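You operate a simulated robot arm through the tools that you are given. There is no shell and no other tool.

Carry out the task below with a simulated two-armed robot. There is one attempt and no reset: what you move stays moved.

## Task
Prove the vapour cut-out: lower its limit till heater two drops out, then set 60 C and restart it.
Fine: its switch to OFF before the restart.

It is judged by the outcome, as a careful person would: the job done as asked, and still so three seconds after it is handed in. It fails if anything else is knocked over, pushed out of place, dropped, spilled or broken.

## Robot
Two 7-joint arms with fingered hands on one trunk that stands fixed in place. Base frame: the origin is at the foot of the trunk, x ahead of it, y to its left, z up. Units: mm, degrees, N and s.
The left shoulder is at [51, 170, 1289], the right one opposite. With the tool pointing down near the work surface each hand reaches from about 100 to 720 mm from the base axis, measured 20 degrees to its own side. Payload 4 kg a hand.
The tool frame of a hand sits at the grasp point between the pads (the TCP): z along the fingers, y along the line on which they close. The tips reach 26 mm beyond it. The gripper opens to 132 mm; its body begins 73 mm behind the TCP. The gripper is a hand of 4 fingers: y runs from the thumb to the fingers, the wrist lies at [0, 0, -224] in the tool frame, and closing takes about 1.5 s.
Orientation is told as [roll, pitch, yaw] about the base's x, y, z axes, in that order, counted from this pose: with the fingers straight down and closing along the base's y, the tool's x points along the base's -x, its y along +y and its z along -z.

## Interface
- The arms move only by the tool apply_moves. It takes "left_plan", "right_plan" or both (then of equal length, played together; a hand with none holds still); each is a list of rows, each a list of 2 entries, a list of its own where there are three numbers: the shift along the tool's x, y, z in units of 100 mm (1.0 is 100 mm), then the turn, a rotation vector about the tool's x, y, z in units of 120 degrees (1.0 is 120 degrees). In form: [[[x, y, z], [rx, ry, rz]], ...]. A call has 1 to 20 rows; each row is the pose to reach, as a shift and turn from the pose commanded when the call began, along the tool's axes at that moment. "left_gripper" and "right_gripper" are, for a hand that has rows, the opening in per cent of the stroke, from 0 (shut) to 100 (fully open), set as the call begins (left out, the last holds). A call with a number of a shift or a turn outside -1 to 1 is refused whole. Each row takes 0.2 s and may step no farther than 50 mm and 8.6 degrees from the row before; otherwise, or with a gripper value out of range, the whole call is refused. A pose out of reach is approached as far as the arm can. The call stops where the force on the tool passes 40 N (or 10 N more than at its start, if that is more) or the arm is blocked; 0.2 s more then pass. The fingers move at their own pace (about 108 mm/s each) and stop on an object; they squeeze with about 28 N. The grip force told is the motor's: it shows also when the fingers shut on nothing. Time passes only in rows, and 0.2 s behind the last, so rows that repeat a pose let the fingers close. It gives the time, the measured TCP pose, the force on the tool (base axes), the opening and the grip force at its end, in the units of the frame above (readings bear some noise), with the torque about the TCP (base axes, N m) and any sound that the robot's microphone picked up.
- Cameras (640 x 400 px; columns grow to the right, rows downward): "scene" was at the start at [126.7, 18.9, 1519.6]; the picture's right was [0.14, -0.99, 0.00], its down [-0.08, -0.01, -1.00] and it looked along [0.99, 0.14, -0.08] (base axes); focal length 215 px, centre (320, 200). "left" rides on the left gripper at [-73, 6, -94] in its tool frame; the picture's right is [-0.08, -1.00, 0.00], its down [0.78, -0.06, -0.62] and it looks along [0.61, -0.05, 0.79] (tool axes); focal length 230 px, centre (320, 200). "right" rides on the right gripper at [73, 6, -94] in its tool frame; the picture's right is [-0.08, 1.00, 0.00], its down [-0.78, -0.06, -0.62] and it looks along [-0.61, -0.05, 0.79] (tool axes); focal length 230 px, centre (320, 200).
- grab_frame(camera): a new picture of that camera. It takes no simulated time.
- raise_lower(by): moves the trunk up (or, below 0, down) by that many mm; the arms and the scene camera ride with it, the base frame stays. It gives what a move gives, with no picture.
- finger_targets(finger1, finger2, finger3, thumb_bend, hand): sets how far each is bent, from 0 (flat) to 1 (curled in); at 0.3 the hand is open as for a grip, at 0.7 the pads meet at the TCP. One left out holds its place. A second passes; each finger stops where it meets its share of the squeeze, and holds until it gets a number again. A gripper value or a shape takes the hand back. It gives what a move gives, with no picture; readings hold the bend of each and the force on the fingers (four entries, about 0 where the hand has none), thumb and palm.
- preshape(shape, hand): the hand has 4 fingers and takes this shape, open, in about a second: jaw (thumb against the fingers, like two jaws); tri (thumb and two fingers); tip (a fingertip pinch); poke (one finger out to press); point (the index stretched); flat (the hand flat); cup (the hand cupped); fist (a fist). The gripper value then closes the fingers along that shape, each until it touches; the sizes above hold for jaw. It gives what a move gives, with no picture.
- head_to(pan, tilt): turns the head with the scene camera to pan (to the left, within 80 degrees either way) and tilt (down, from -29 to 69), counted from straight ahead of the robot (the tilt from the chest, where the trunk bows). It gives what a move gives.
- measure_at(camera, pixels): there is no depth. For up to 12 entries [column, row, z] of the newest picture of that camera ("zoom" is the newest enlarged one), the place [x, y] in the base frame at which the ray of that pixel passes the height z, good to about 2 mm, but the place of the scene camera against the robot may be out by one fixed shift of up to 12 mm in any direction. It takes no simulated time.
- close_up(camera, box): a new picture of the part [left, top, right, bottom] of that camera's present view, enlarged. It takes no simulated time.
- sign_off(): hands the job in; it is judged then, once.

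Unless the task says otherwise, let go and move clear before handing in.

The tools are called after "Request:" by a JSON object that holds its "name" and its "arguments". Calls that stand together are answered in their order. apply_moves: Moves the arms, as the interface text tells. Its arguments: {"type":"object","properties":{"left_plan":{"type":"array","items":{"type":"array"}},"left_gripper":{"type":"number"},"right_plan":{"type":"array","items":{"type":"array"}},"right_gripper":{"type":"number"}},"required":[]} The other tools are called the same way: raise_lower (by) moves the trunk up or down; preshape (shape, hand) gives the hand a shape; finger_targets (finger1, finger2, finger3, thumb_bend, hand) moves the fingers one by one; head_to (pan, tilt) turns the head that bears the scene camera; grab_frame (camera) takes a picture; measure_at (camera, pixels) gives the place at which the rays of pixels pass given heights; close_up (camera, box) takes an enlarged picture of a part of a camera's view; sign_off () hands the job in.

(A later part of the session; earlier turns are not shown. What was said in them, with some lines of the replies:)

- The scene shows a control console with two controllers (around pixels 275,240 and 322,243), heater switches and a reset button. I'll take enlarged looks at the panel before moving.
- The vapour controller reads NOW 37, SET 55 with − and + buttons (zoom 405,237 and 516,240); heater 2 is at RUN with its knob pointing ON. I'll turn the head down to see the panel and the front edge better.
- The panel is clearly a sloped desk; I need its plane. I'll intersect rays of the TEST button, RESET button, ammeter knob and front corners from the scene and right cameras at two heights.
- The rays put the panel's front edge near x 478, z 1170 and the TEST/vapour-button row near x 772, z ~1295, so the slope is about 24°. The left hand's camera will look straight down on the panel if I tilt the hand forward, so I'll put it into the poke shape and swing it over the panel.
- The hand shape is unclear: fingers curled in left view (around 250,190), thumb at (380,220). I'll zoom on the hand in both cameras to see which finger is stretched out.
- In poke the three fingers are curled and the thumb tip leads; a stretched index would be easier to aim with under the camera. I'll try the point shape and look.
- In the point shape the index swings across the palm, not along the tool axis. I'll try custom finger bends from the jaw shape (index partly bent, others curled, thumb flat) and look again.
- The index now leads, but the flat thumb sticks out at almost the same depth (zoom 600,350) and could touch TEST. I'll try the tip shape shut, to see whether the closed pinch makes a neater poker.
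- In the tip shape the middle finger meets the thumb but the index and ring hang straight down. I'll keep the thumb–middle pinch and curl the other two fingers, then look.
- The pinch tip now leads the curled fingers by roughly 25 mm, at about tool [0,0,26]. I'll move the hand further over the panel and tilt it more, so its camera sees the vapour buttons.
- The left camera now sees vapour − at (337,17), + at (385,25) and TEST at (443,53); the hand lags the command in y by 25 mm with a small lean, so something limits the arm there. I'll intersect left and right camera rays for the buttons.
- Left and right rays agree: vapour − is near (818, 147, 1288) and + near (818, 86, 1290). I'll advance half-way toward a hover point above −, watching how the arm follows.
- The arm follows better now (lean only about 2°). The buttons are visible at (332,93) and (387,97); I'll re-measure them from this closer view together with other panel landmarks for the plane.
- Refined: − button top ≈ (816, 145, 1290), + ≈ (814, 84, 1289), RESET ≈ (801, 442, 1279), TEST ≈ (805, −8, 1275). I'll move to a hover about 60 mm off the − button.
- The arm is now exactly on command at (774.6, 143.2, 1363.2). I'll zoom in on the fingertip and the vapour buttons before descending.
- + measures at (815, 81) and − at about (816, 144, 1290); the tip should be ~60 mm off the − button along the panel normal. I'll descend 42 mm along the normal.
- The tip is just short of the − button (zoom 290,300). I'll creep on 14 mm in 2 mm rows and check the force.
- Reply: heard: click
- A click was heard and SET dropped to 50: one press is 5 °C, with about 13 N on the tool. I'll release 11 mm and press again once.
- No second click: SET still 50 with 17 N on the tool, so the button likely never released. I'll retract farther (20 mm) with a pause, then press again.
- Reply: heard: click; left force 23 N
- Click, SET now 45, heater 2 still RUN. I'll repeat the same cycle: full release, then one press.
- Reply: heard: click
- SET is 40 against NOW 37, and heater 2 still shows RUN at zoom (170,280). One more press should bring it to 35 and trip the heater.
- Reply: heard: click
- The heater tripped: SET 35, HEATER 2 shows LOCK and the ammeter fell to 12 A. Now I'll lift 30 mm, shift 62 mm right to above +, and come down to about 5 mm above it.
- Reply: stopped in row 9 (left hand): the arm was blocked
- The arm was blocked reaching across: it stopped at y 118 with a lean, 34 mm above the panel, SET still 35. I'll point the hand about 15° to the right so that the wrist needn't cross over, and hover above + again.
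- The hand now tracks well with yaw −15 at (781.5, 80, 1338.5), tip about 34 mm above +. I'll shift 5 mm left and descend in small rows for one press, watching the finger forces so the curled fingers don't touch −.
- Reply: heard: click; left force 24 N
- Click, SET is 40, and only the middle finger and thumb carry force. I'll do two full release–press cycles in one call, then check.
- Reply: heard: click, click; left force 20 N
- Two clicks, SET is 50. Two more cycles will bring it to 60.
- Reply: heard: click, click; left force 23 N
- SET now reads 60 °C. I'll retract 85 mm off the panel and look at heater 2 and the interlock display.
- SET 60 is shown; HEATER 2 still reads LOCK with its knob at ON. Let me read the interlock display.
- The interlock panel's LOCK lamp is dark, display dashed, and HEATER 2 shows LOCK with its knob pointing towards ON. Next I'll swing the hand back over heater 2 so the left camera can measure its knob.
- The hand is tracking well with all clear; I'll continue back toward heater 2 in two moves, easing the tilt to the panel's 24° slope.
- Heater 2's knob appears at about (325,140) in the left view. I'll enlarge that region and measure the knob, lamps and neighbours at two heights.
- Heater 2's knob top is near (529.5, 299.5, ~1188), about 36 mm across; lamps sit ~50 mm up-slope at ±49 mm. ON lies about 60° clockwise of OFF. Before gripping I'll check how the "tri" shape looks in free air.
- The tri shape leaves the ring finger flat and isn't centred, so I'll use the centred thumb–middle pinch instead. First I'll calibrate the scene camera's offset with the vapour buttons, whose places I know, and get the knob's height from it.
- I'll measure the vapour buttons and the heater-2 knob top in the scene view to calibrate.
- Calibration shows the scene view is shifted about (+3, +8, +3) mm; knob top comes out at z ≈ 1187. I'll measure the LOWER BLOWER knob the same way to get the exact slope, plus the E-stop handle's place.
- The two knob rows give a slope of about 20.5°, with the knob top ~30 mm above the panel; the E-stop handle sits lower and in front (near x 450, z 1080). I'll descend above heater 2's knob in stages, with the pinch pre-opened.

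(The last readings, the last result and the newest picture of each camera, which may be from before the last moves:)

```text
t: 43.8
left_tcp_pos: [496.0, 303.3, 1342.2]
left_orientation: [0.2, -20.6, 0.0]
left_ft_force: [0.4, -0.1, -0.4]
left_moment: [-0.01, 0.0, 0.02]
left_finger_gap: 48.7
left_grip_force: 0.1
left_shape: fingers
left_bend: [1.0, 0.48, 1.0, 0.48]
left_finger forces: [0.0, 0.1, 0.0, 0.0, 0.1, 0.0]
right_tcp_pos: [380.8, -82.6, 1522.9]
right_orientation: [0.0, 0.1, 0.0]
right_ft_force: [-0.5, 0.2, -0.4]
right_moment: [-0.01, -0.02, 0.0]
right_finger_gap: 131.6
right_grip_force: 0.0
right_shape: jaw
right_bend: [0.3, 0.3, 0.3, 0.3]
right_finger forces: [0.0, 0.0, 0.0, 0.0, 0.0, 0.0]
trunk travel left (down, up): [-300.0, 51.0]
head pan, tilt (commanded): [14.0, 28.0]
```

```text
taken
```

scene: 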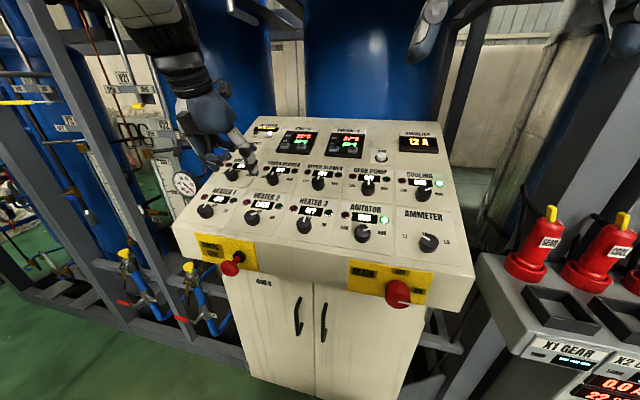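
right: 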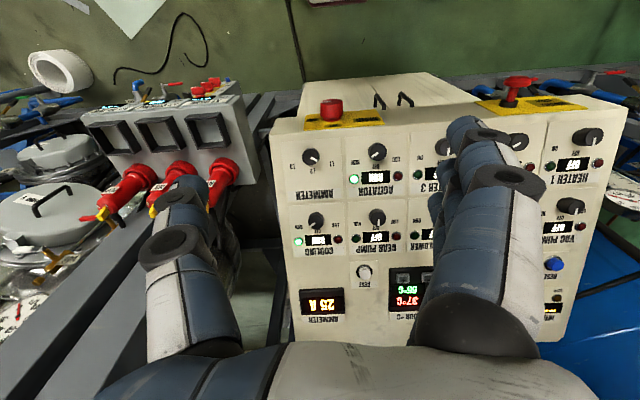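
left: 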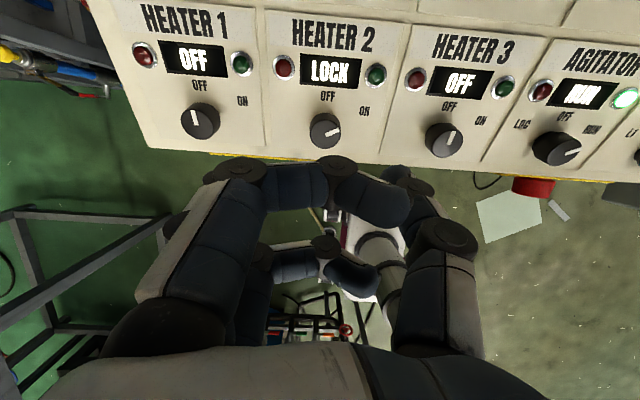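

Knob 2 shows at (325,131) from this closer view; I'll zoom and re-measure it to triangulate against the previous view.

Request:
{"name": "close_up", "arguments": {"camera": "left", "box": [240, 40, 420, 160]}}

Request:
{"name": "measure_at", "arguments": {"camera": "left", "pixels": [[325, 131, 1187], [325, 131, 1167], [201, 120, 1187], [201, 120, 1167], [444, 141, 1187], [444, 141, 1167], [284, 67, 1170], [375, 75, 1170]]}}

```text
3.33 times, centred on (330, 100) of left
```

zoom: 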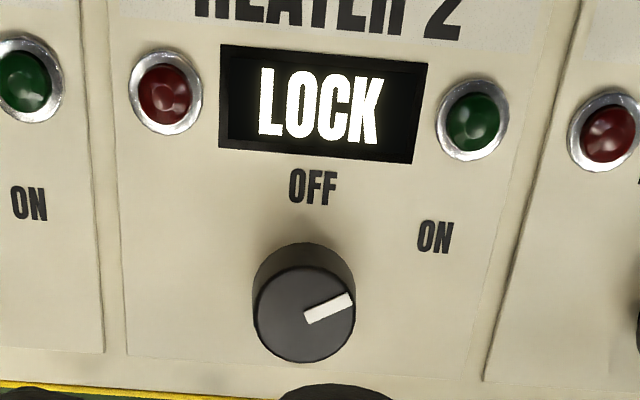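

```text
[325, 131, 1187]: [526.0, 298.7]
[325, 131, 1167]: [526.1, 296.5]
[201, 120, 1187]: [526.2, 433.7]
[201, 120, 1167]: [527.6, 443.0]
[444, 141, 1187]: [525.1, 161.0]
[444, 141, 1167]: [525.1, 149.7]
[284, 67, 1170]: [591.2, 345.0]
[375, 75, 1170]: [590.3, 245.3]
```

The knob's top face centre is at zoom (305,315), i.e. about (523.5, 298.5, 1186), and the lamps are ~60 mm up-slope. I'll descend to 60 mm above the knob along its axis.

Request:
{"name": "apply_moves", "arguments": {"left_plan": [[[0.072, -0.02, 0.24], [0, 0, 0]], [[0.145, -0.04, 0.48], [0, 0, 0]], [[0.217, -0.048, 0.72], [0, 0, 0]], [[0.289, -0.048, 0.96], [0, 0, 0]], [[0.289, -0.048, 0.96], [0, 0, 0]]]}}

Request:
{"name": "grab_frame", "arguments": {"camera": "left"}}

Request:
{"name": "close_up", "arguments": {"camera": "scene", "box": [170, 110, 330, 230]}}

```text
t: 45.0
left_tcp_pos: [502.5, 300.9, 1243.5]
left_orientation: [0.3, -20.6, 0.2]
left_ft_force: [-0.3, -1.0, 0.2]
left_moment: [-0.01, 0.01, -0.01]
left_finger_gap: 49.0
left_grip_force: 0.0
left_shape: fingers
left_bend: [1.0, 0.48, 1.0, 0.48]
left_finger forces: [0.0, 0.0, 0.0, 0.0, 0.0, 0.0]
right_tcp_pos: [380.3, -81.7, 1522.0]
right_orientation: [0.0, 0.0, 0.0]
right_ft_force: [0.5, -0.2, 0.4]
right_moment: [-0.01, -0.01, 0.01]
right_finger_gap: 131.7
right_grip_force: 0.0
right_shape: jaw
right_bend: [0.3, 0.3, 0.3, 0.3]
right_finger forces: [0.0, 0.1, 0.0, 0.0, 0.0, 0.0]
trunk travel left (down, up): [-300.0, 51.0]
head pan, tilt (commanded): [14.0, 28.0]
```

```text
taken
```

left: 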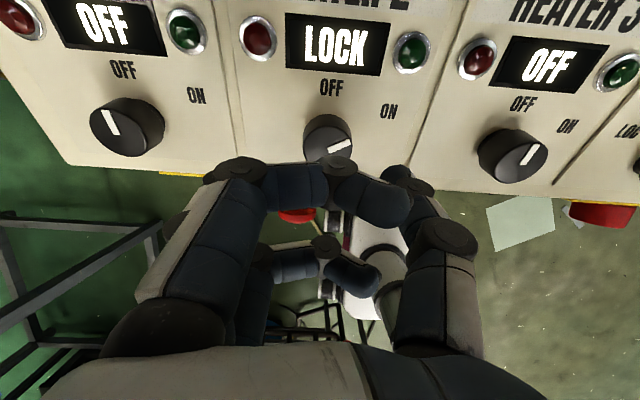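

```text
3.33 times, centred on (250, 170) of scene
```

zoom: 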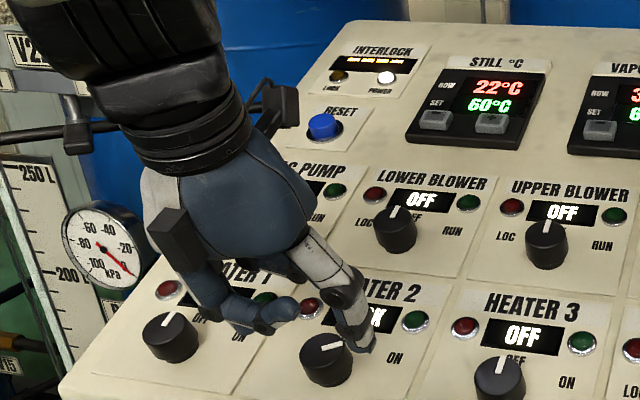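

The knob top shows around (329,142) in the left view, while the tool axis at that depth should project to about (320,147) — so the hand is a bit off to the left. I'll zoom and measure to confirm.

Request:
{"name": "close_up", "arguments": {"camera": "left", "box": [260, 70, 400, 170]}}

Request:
{"name": "measure_at", "arguments": {"camera": "left", "pixels": [[328, 142, 1186], [328, 142, 1176], [127, 128, 1186], [515, 158, 1186], [258, 39, 1176], [411, 52, 1176]]}}

```text
4.00 times, centred on (330, 120) of left
```

zoom: 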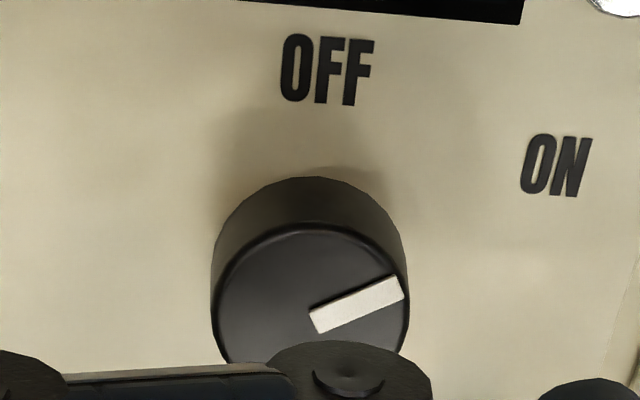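

```text
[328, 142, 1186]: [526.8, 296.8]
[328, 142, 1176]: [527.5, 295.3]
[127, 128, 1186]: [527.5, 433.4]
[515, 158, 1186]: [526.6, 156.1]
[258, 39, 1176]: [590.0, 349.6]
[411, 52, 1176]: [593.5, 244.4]
```

Refined: the knob axis lies about 4.5 mm to the right of and 1.6 mm below the tool axis. I'll correct that and descend another 35 mm.

Request:
{"name": "apply_moves", "arguments": {"left_plan": [[[0.016, -0.045, 0.05], [0, 0, 0]], [[0.016, -0.045, 0.15], [0, 0, 0]], [[0.016, -0.045, 0.25], [0, 0, 0]], [[0.016, -0.045, 0.35], [0, 0, 0]], [[0.016, -0.045, 0.35], [0, 0, 0]]]}}

Request:
{"name": "grab_frame", "arguments": {"camera": "left"}}

Request:
{"name": "close_up", "arguments": {"camera": "scene", "box": [180, 140, 320, 240]}}

```text
t: 46.2
left_tcp_pos: [515.0, 295.4, 1208.7]
left_orientation: [0.3, -20.7, 0.1]
left_ft_force: [0.2, 0.4, -0.2]
left_moment: [0.01, -0.02, -0.02]
left_finger_gap: 48.6
left_grip_force: 0.0
left_shape: fingers
left_bend: [1.0, 0.48, 1.0, 0.48]
left_finger forces: [0.0, 0.0, 0.0, 0.0, 0.0, 0.0]
right_tcp_pos: [380.4, -81.6, 1521.9]
right_orientation: [0.0, 0.0, 0.0]
right_ft_force: [0.0, -0.3, -0.2]
right_moment: [0.02, -0.01, 0.03]
right_finger_gap: 132.0
right_grip_force: 0.1
right_shape: jaw
right_bend: [0.3, 0.3, 0.3, 0.3]
right_finger forces: [0.0, 0.0, 0.1, 0.1, 0.0, 0.1]
trunk travel left (down, up): [-300.0, 51.0]
head pan, tilt (commanded): [14.0, 28.0]
```

```text
taken
```

left: 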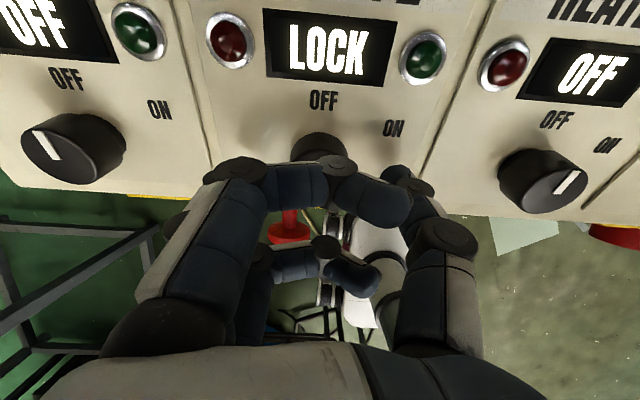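

```text
4.00 times, centred on (250, 190) of scene
```

zoom: 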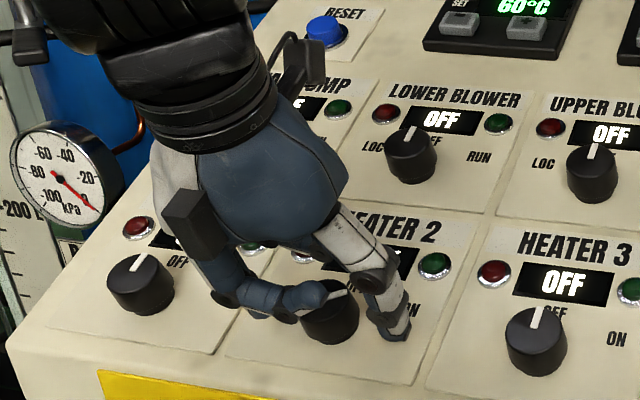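

The thumb is now right of the knob and the knob sits centred between (left view 318,150). I'll go down 8 mm more and then close thumb and middle finger on it.

Request:
{"name": "apply_moves", "arguments": {"left_plan": [[[0, 0, 0.04], [0, 0, 0]], [[0, 0, 0.08], [0, 0, 0]], [[0, 0, 0.08], [0, 0, 0]]]}}

Request:
{"name": "close_up", "arguments": {"camera": "scene", "box": [200, 160, 300, 235]}}

Request:
{"name": "close_up", "arguments": {"camera": "left", "box": [200, 80, 440, 250]}}

```text
t: 47.0
left_tcp_pos: [517.9, 294.6, 1200.7]
left_orientation: [0.2, -20.6, 0.1]
left_ft_force: [0.8, -0.8, 0.4]
left_moment: [0.01, -0.03, 0.03]
left_finger_gap: 48.9
left_grip_force: 0.1
left_shape: fingers
left_bend: [1.0, 0.48, 1.0, 0.48]
left_finger forces: [0.0, 0.0, 0.1, 0.0, 0.0, 0.0]
right_tcp_pos: [381.8, -81.5, 1522.5]
right_orientation: [0.0, 0.0, 0.1]
right_ft_force: [0.0, 0.3, -0.2]
right_moment: [-0.01, 0.02, -0.02]
right_finger_gap: 131.8
right_grip_force: 0.1
right_shape: jaw
right_bend: [0.3, 0.3, 0.3, 0.3]
right_finger forces: [0.0, 0.0, 0.0, 0.0, 0.1, 0.0]
trunk travel left (down, up): [-300.0, 51.0]
head pan, tilt (commanded): [14.0, 28.0]
```

```text
5.33 times, centred on (250, 198) of scene
```

zoom: 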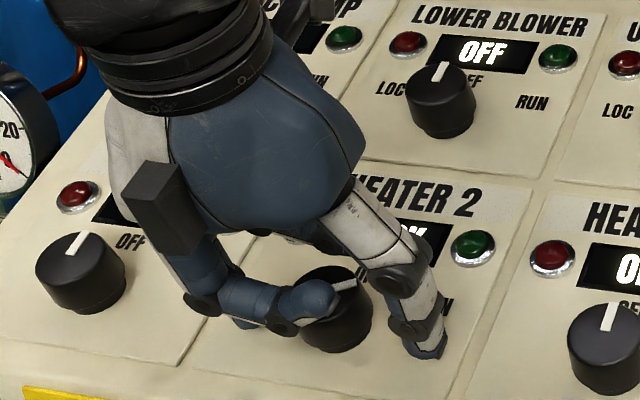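

```text
2.35 times, centred on (320, 165) of left
```

zoom: 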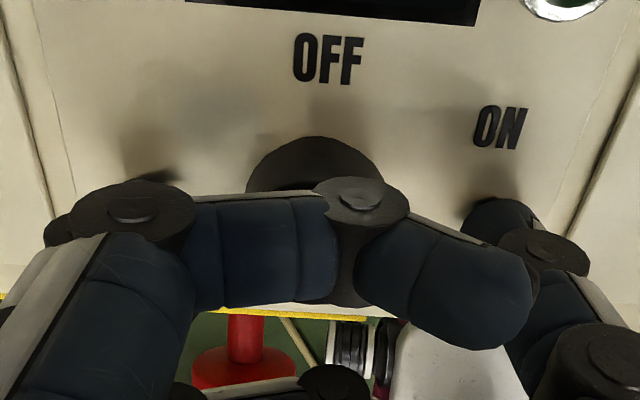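

No contact yet; the thumb tip hovers beside the knob with its shadow close by. I'll close the middle finger and thumb on the knob.

Request:
{"name": "finger_targets", "arguments": {"hand": "left", "finger2": 0.75, "thumb_bend": 0.75}}

Request:
{"name": "close_up", "arguments": {"camera": "scene", "box": [200, 160, 300, 235]}}

Request:
{"name": "close_up", "arguments": {"camera": "left", "box": [200, 80, 440, 250]}}

```text
t: 48.0
left_tcp_pos: [517.6, 293.5, 1200.0]
left_orientation: [0.3, -20.5, -0.1]
left_ft_force: [-1.3, -7.1, -6.8]
left_moment: [-0.08, 0.01, -0.02]
left_finger_gap: 40.6
left_grip_force: 11.8
left_shape: fingers
left_bend: [1.0, 0.6, 1.0, 0.66]
left_finger forces: [0.0, 8.5, 0.0, 0.0, 15.7, 0.1]
right_tcp_pos: [380.8, -82.9, 1522.9]
right_orientation: [0.1, 0.0, 0.0]
right_ft_force: [-0.7, -0.1, -0.8]
right_moment: [-0.01, 0.0, -0.04]
right_finger_gap: 132.0
right_grip_force: 0.1
right_shape: jaw
right_bend: [0.3, 0.3, 0.3, 0.3]
right_finger forces: [0.0, 0.1, 0.0, 0.0, 0.1, 0.0]
trunk travel left (down, up): [-300.0, 51.0]
head pan, tilt (commanded): [14.0, 28.0]
```

```text
5.33 times, centred on (250, 198) of scene
```

zoom: 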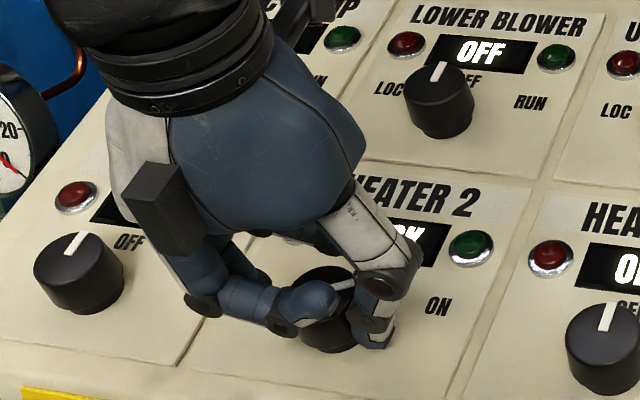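

```text
2.35 times, centred on (320, 165) of left
```

zoom: 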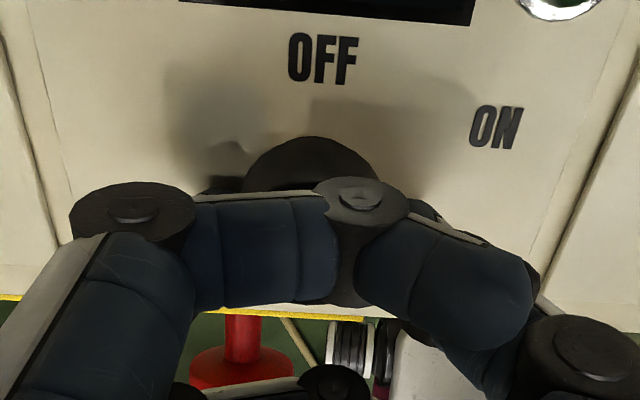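

The grip holds: middle finger 8.5 N, thumb 15.7 N, with the knob ~3–5 mm toward the finger side. I'll turn the first 22° anticlockwise about the knob axis (negative about tool z) and check that the pointer follows.

Request:
{"name": "apply_moves", "arguments": {"left_plan": [[[-0.005, 0, 0], [0, 0, -0.0625]], [[-0.009, 0.001, 0], [0, 0, -0.125]], [[-0.013, 0.003, 0], [0, 0, -0.1875]], [[-0.013, 0.003, 0], [0, 0, -0.1875]]]}}

Request:
{"name": "close_up", "arguments": {"camera": "scene", "box": [200, 160, 300, 235]}}

Request:
{"name": "grab_frame", "arguments": {"camera": "left"}}

```text
t: 49.0
left_tcp_pos: [520.1, 292.3, 1200.7]
left_orientation: [-8.0, -18.9, 24.1]
left_ft_force: [-4.5, -12.2, -3.6]
left_moment: [-0.21, 0.12, -0.14]
left_finger_gap: 40.7
left_grip_force: 13.4
left_shape: fingers
left_bend: [1.0, 0.61, 1.0, 0.66]
left_finger forces: [0.1, 8.8, 0.0, 0.0, 17.5, 0.0]
right_tcp_pos: [379.6, -82.5, 1523.3]
right_orientation: [0.1, 0.0, 0.0]
right_ft_force: [0.1, -0.5, -0.4]
right_moment: [0.01, 0.01, 0.03]
right_finger_gap: 131.7
right_grip_force: 0.1
right_shape: jaw
right_bend: [0.3, 0.3, 0.3, 0.3]
right_finger forces: [0.1, 0.0, 0.0, 0.0, 0.0, 0.0]
trunk travel left (down, up): [-300.0, 51.0]
head pan, tilt (commanded): [14.0, 28.0]
```

```text
5.33 times, centred on (250, 198) of scene
```

zoom: 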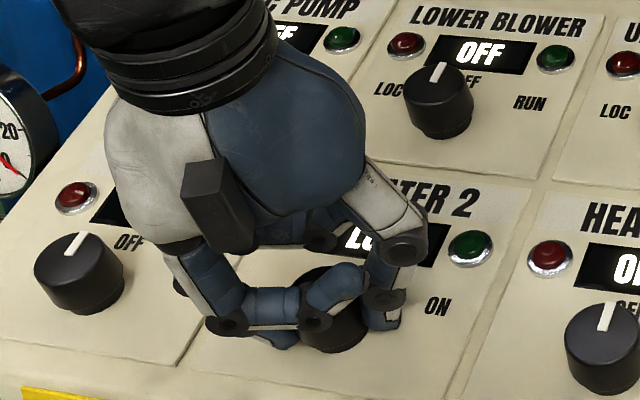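

```text
taken
```

left: 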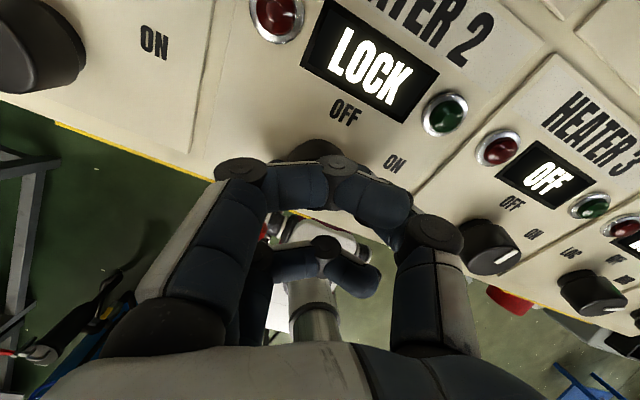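

The hand turned 22° with only a small torque; display still LOCK. I'll carry on another 38° to complete 60°.

Request:
{"name": "apply_moves", "arguments": {"left_plan": [[[-0.005, 0, 0], [0, 0, -0.0625]], [[-0.009, 0.001, 0], [0, 0, -0.125]], [[-0.013, 0.003, 0], [0, 0, -0.1875]], [[-0.0175, 0.005, 0], [0, 0, -0.25]], [[-0.021, 0.007, 0], [0, 0, -0.3125]], [[-0.021, 0.007, 0], [0, 0, -0.3125]]]}}

Request:
{"name": "close_up", "arguments": {"camera": "scene", "box": [200, 160, 300, 235]}}

Request:
{"name": "grab_frame", "arguments": {"camera": "left"}}

```text
t: 50.4
left_tcp_pos: [520.7, 293.2, 1203.3]
left_orientation: [-17.9, -10.3, 61.7]
left_ft_force: [2.9, -19.6, -1.2]
left_moment: [-0.26, -0.02, -0.34]
left_finger_gap: 41.0
left_grip_force: 13.2
left_shape: fingers
left_bend: [1.0, 0.61, 1.0, 0.66]
left_finger forces: [0.0, 7.1, 0.1, 0.0, 19.9, 0.0]
right_tcp_pos: [381.4, -85.0, 1522.4]
right_orientation: [0.1, 0.1, -0.1]
right_ft_force: [0.7, -1.0, 0.4]
right_moment: [0.02, -0.02, -0.03]
right_finger_gap: 131.8
right_grip_force: 0.0
right_shape: jaw
right_bend: [0.3, 0.3, 0.3, 0.3]
right_finger forces: [0.0, 0.0, 0.1, 0.1, 0.1, 0.0]
trunk travel left (down, up): [-300.0, 51.0]
head pan, tilt (commanded): [14.0, 28.0]
```

```text
5.33 times, centred on (250, 198) of scene
```

zoom: 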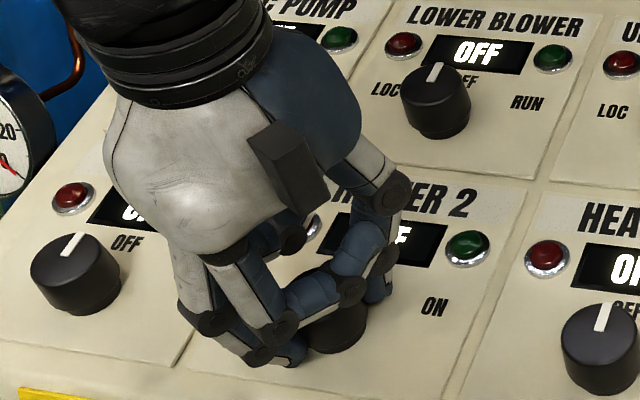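

```text
taken
```

left: 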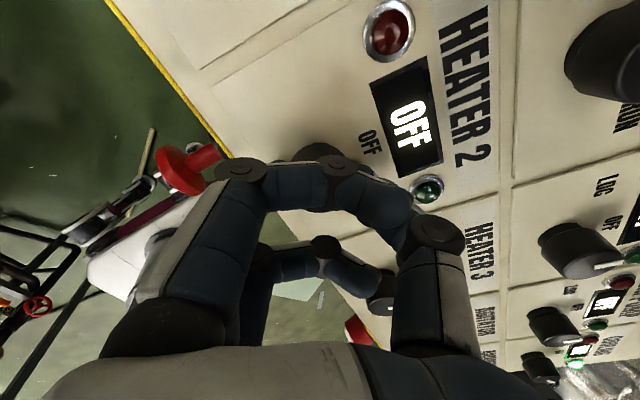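

The display changed to OFF (left view 408,122), so the switch is now at OFF. I'll hold a moment, then turn it back 60° clockwise to ON.

Request:
{"name": "apply_moves", "arguments": {"left_plan": [[[0, 0, 0], [0, 0, 0]], [[0, 0, 0], [0, 0, 0]], [[0, 0, 0], [0, 0, 0]]]}}

Request:
{"name": "grab_frame", "arguments": {"camera": "left"}}

Request:
{"name": "close_up", "arguments": {"camera": "scene", "box": [180, 110, 380, 240]}}

```text
t: 51.2
left_tcp_pos: [521.9, 295.0, 1203.1]
left_orientation: [-17.9, -10.4, 61.8]
left_ft_force: [5.0, -18.0, -0.3]
left_moment: [-0.29, -0.07, -0.34]
left_finger_gap: 41.0
left_grip_force: 13.8
left_shape: fingers
left_bend: [1.0, 0.61, 1.0, 0.66]
left_finger forces: [0.1, 6.9, 0.1, 0.0, 20.8, 0.0]
right_tcp_pos: [382.1, -84.8, 1521.3]
right_orientation: [0.1, 0.0, -0.1]
right_ft_force: [0.6, 0.1, 0.4]
right_moment: [0.03, 0.01, 0.02]
right_finger_gap: 131.8
right_grip_force: 0.1
right_shape: jaw
right_bend: [0.3, 0.3, 0.3, 0.3]
right_finger forces: [0.0, 0.0, 0.0, 0.0, 0.0, 0.0]
trunk travel left (down, up): [-300.0, 51.0]
head pan, tilt (commanded): [14.0, 28.0]
```

```text
taken
```

left: 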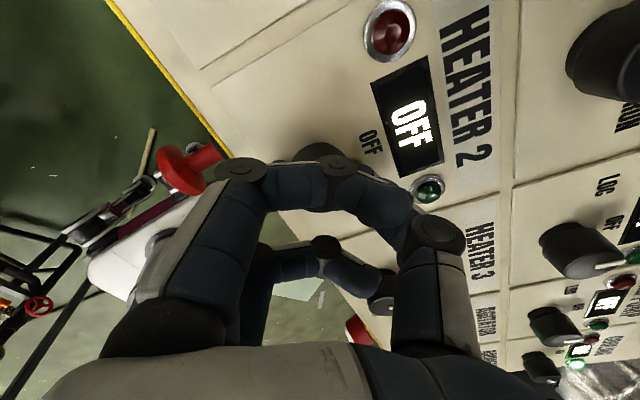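

```text
3.08 times, centred on (280, 175) of scene
```

zoom: 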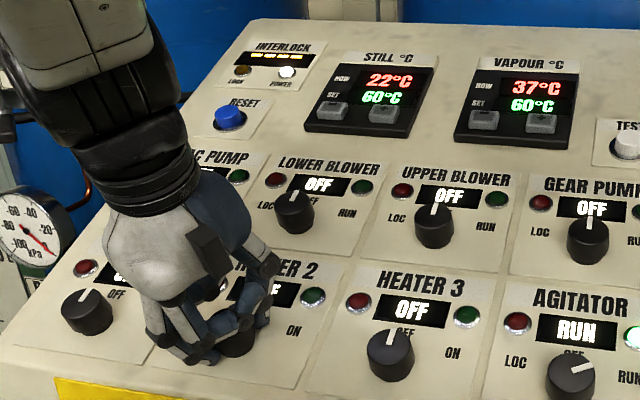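

OFF is steady, vapour SET 60, NOW 37. Turning the knob back clockwise to ON now.

Request:
{"name": "apply_moves", "arguments": {"left_plan": [[[0.005, 0, 0], [0, 0, 0.0625]], [[0.009, 0.001, 0], [0, 0, 0.125]], [[0.013, 0.003, 0], [0, 0, 0.1875]], [[0.0175, 0.005, 0], [0, 0, 0.25]], [[0.021, 0.007, 0], [0, 0, 0.3125]], [[0.025, 0.01, 0], [0, 0, 0.375]], [[0.028, 0.014, 0], [0, 0, 0.4375]], [[0.03, 0.0175, 0], [0, 0, 0.5]], [[0.03, 0.0175, 0], [0, 0, 0.5]]]}}

Request:
{"name": "grab_frame", "arguments": {"camera": "left"}}

Request:
{"name": "close_up", "arguments": {"camera": "scene", "box": [180, 110, 420, 260]}}

```text
t: 53.2
left_tcp_pos: [519.4, 293.5, 1201.9]
left_orientation: [0.3, -20.6, -0.1]
left_ft_force: [4.9, -5.0, 3.4]
left_moment: [0.03, -0.12, -0.01]
left_finger_gap: 40.4
left_grip_force: 12.0
left_shape: fingers
left_bend: [1.0, 0.61, 1.0, 0.67]
left_finger forces: [0.0, 9.8, 0.0, 0.0, 14.9, 0.0]
right_tcp_pos: [380.1, -82.5, 1522.1]
right_orientation: [0.1, 0.0, -0.1]
right_ft_force: [-0.2, 0.2, 0.3]
right_moment: [-0.03, 0.02, 0.01]
right_finger_gap: 131.9
right_grip_force: 0.1
right_shape: jaw
right_bend: [0.3, 0.3, 0.3, 0.3]
right_finger forces: [0.0, 0.0, 0.0, 0.0, 0.0, 0.0]
trunk travel left (down, up): [-300.0, 51.0]
head pan, tilt (commanded): [14.0, 28.0]
```

```text
taken
```

left: 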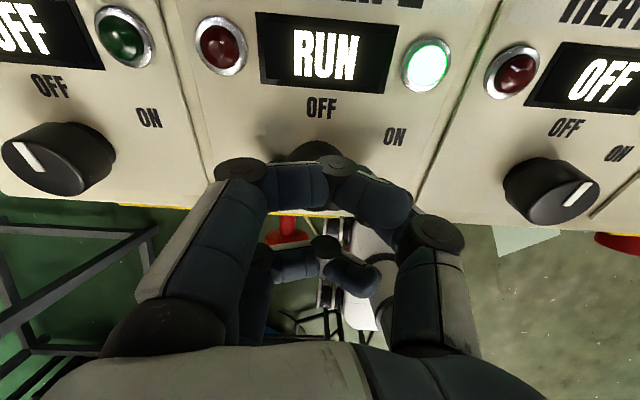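

```text
2.67 times, centred on (300, 185) of scene
```

zoom: 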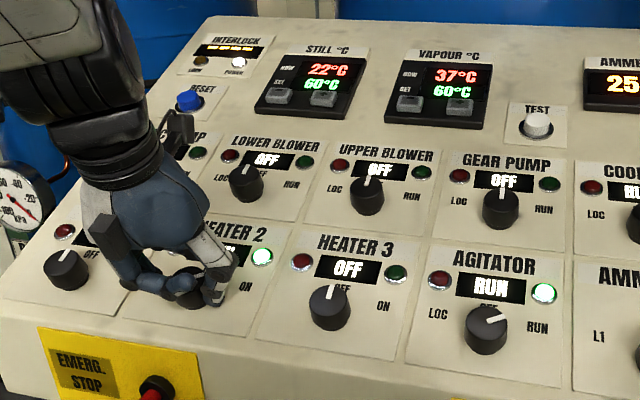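

HEATER 2 shows RUN with its green lamp lit, and the ammeter is back at 25 A. I'll open the fingers and lift straight off the knob.

Request:
{"name": "finger_targets", "arguments": {"hand": "left", "finger2": 0.46, "thumb_bend": 0.46}}

Request:
{"name": "apply_moves", "arguments": {"left_plan": [[[0, 0, -0.1], [0, 0, 0]], [[0, 0, -0.25], [0, 0, 0]], [[0, 0, -0.5], [0, 0, 0]], [[0, 0, -0.75], [0, 0, 0]], [[0, 0, -1.0], [0, 0, 0]], [[0, 0, -1.0], [0, 0, 0]]]}}

Request:
{"name": "grab_frame", "arguments": {"camera": "left"}}

Request:
{"name": "grab_frame", "arguments": {"camera": "scene"}}

```text
t: 54.2
left_tcp_pos: [516.9, 295.0, 1200.4]
left_orientation: [0.2, -20.6, 0.1]
left_ft_force: [-0.9, -0.1, 0.4]
left_moment: [0.0, 0.0, 0.02]
left_finger_gap: 49.6
left_grip_force: 0.0
left_shape: fingers
left_bend: [1.0, 0.46, 1.0, 0.46]
left_finger forces: [0.0, 0.1, 0.0, 0.0, 0.1, 0.1]
right_tcp_pos: [381.2, -80.6, 1522.0]
right_orientation: [0.0, 0.1, 0.0]
right_ft_force: [-0.2, -0.2, 1.0]
right_moment: [0.01, 0.01, 0.01]
right_finger_gap: 132.0
right_grip_force: 0.1
right_shape: jaw
right_bend: [0.3, 0.3, 0.3, 0.3]
right_finger forces: [0.0, 0.1, 0.0, 0.0, 0.0, 0.0]
trunk travel left (down, up): [-300.0, 51.0]
head pan, tilt (commanded): [14.0, 28.0]
```

```text
t: 55.6
left_tcp_pos: [484.0, 292.7, 1295.3]
left_orientation: [0.0, -20.6, 0.2]
left_ft_force: [0.0, -0.5, -0.6]
left_moment: [-0.02, 0.01, -0.03]
left_finger_gap: 49.9
left_grip_force: 0.1
left_shape: fingers
left_bend: [1.0, 0.46, 1.0, 0.46]
left_finger forces: [0.0, 0.1, 0.0, 0.0, 0.0, 0.0]
right_tcp_pos: [380.9, -80.2, 1522.9]
right_orientation: [-0.2, 0.0, 0.0]
right_ft_force: [-0.2, -0.2, -1.0]
right_moment: [-0.02, -0.02, -0.01]
right_finger_gap: 131.8
right_grip_force: 0.0
right_shape: jaw
right_bend: [0.3, 0.3, 0.3, 0.3]
right_finger forces: [0.1, 0.0, 0.0, 0.1, 0.0, 0.1]
trunk travel left (down, up): [-300.0, 51.0]
head pan, tilt (commanded): [14.0, 28.0]
```

```text
taken
```

left: 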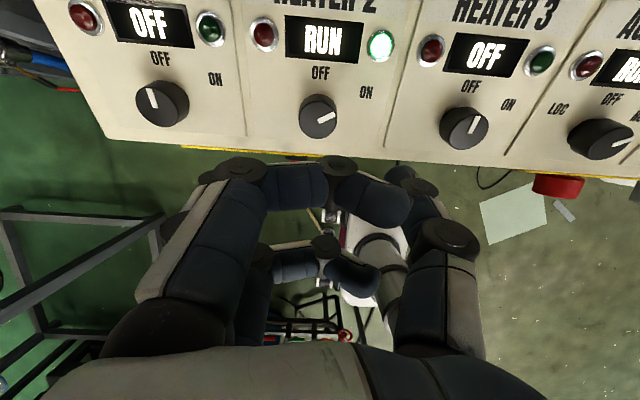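

```text
taken
```

scene: 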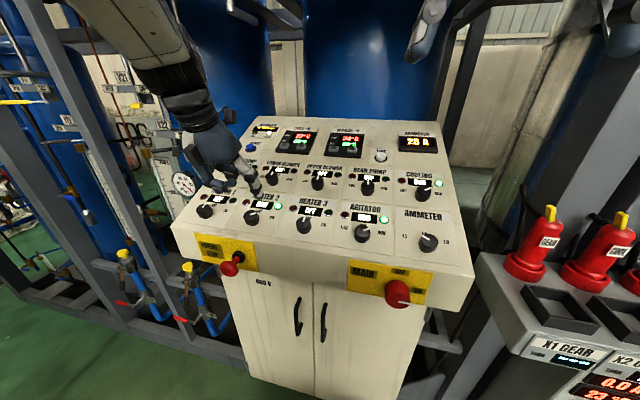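

The hand is free and heater 2 stays on RUN with the pointer at ON. I'll raise the hand further clear and do a last check of the whole panel.

Request:
{"name": "apply_moves", "arguments": {"left_plan": [[[0, 0, -0.25], [0, 0, 0]], [[0, 0, -0.5], [0, 0, 0]], [[0, 0, -0.75], [0, 0, 0]], [[0, 0, -1.0], [0, 0, 0]], [[0, 0, -1.0], [0, 0, 0]], [[0, 0, -1.0], [0, 0, 0]], [[0, 0, -1.0], [0, 0, 0]]]}}

Request:
{"name": "close_up", "arguments": {"camera": "scene", "box": [160, 110, 460, 300]}}

Request:
{"name": "close_up", "arguments": {"camera": "scene", "box": [230, 115, 450, 240]}}

Request:
{"name": "grab_frame", "arguments": {"camera": "left"}}

```text
t: 57.2
left_tcp_pos: [468.5, 322.0, 1386.5]
left_orientation: [-4.1, -20.6, 2.3]
left_ft_force: [0.4, 0.0, -0.1]
left_moment: [0.0, 0.01, 0.0]
left_finger_gap: 49.7
left_grip_force: 0.0
left_shape: fingers
left_bend: [1.0, 0.46, 1.0, 0.46]
left_finger forces: [0.0, 0.1, 0.0, 0.0, 0.0, 0.0]
left hand out of reach, approached as far as the arm can: row 2, 3, 4, 5, 6, 7
right_tcp_pos: [381.0, -81.9, 1522.5]
right_orientation: [0.0, -0.1, -0.1]
right_ft_force: [-0.1, 0.3, 0.3]
right_moment: [0.02, 0.03, -0.04]
right_finger_gap: 131.7
right_grip_force: 0.0
right_shape: jaw
right_bend: [0.3, 0.3, 0.3, 0.3]
right_finger forces: [0.0, 0.0, 0.0, 0.0, 0.0, 0.1]
trunk travel left (down, up): [-300.0, 51.0]
head pan, tilt (commanded): [14.0, 28.0]
```

```text
2.11 times, centred on (310, 205) of scene
```

zoom: 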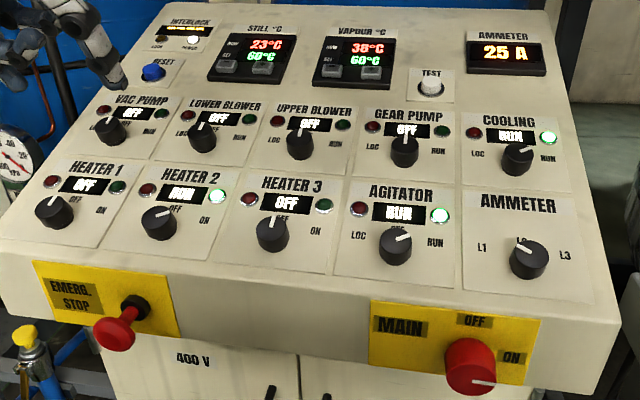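

```text
2.91 times, centred on (340, 178) of scene
```

zoom: 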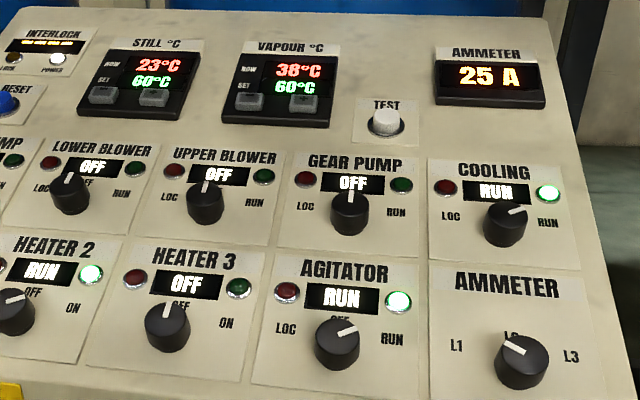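

```text
taken
```

left: 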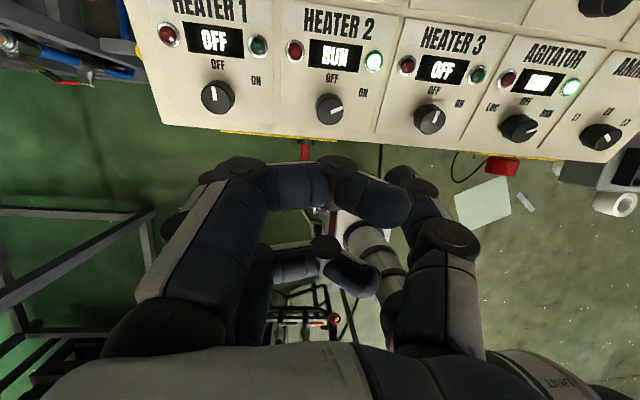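

The panel shows VAPOUR SET 60 °C (NOW 38), HEATER 2 on RUN with its green lamp lit, and the ammeter at 25 A. STILL SET is still 60 and the other switches are as they were. Both hands are clear, so I'm handing in.

Request:
{"name": "sign_off", "arguments": {}}

```text
The job is handed in.
```

The vapour cut-out works, and heater two is running again with the limit at 60 °C.

- **Trip test:** I lowered the vapour limit from 55 °C in 5 °C steps. Heater two dropped out at 35 °C, with the vapour reading 37 °C. Its display went to LOCK and the ammeter fell from 25 A to 12 A.
- **Limit:** I then raised the vapour limit to 60 °C.
- **Restart:** I turned heater two's switch to OFF, and its display changed from LOCK to OFF. Turned back to ON, it went to RUN with the green lamp lit and the ammeter back at 25 A. The RESET button was not needed.

At the last check before handing in, the other switches and the still setting (60 °C) were as I found them. Both hands were clear of the panel and nothing had been knocked or moved.
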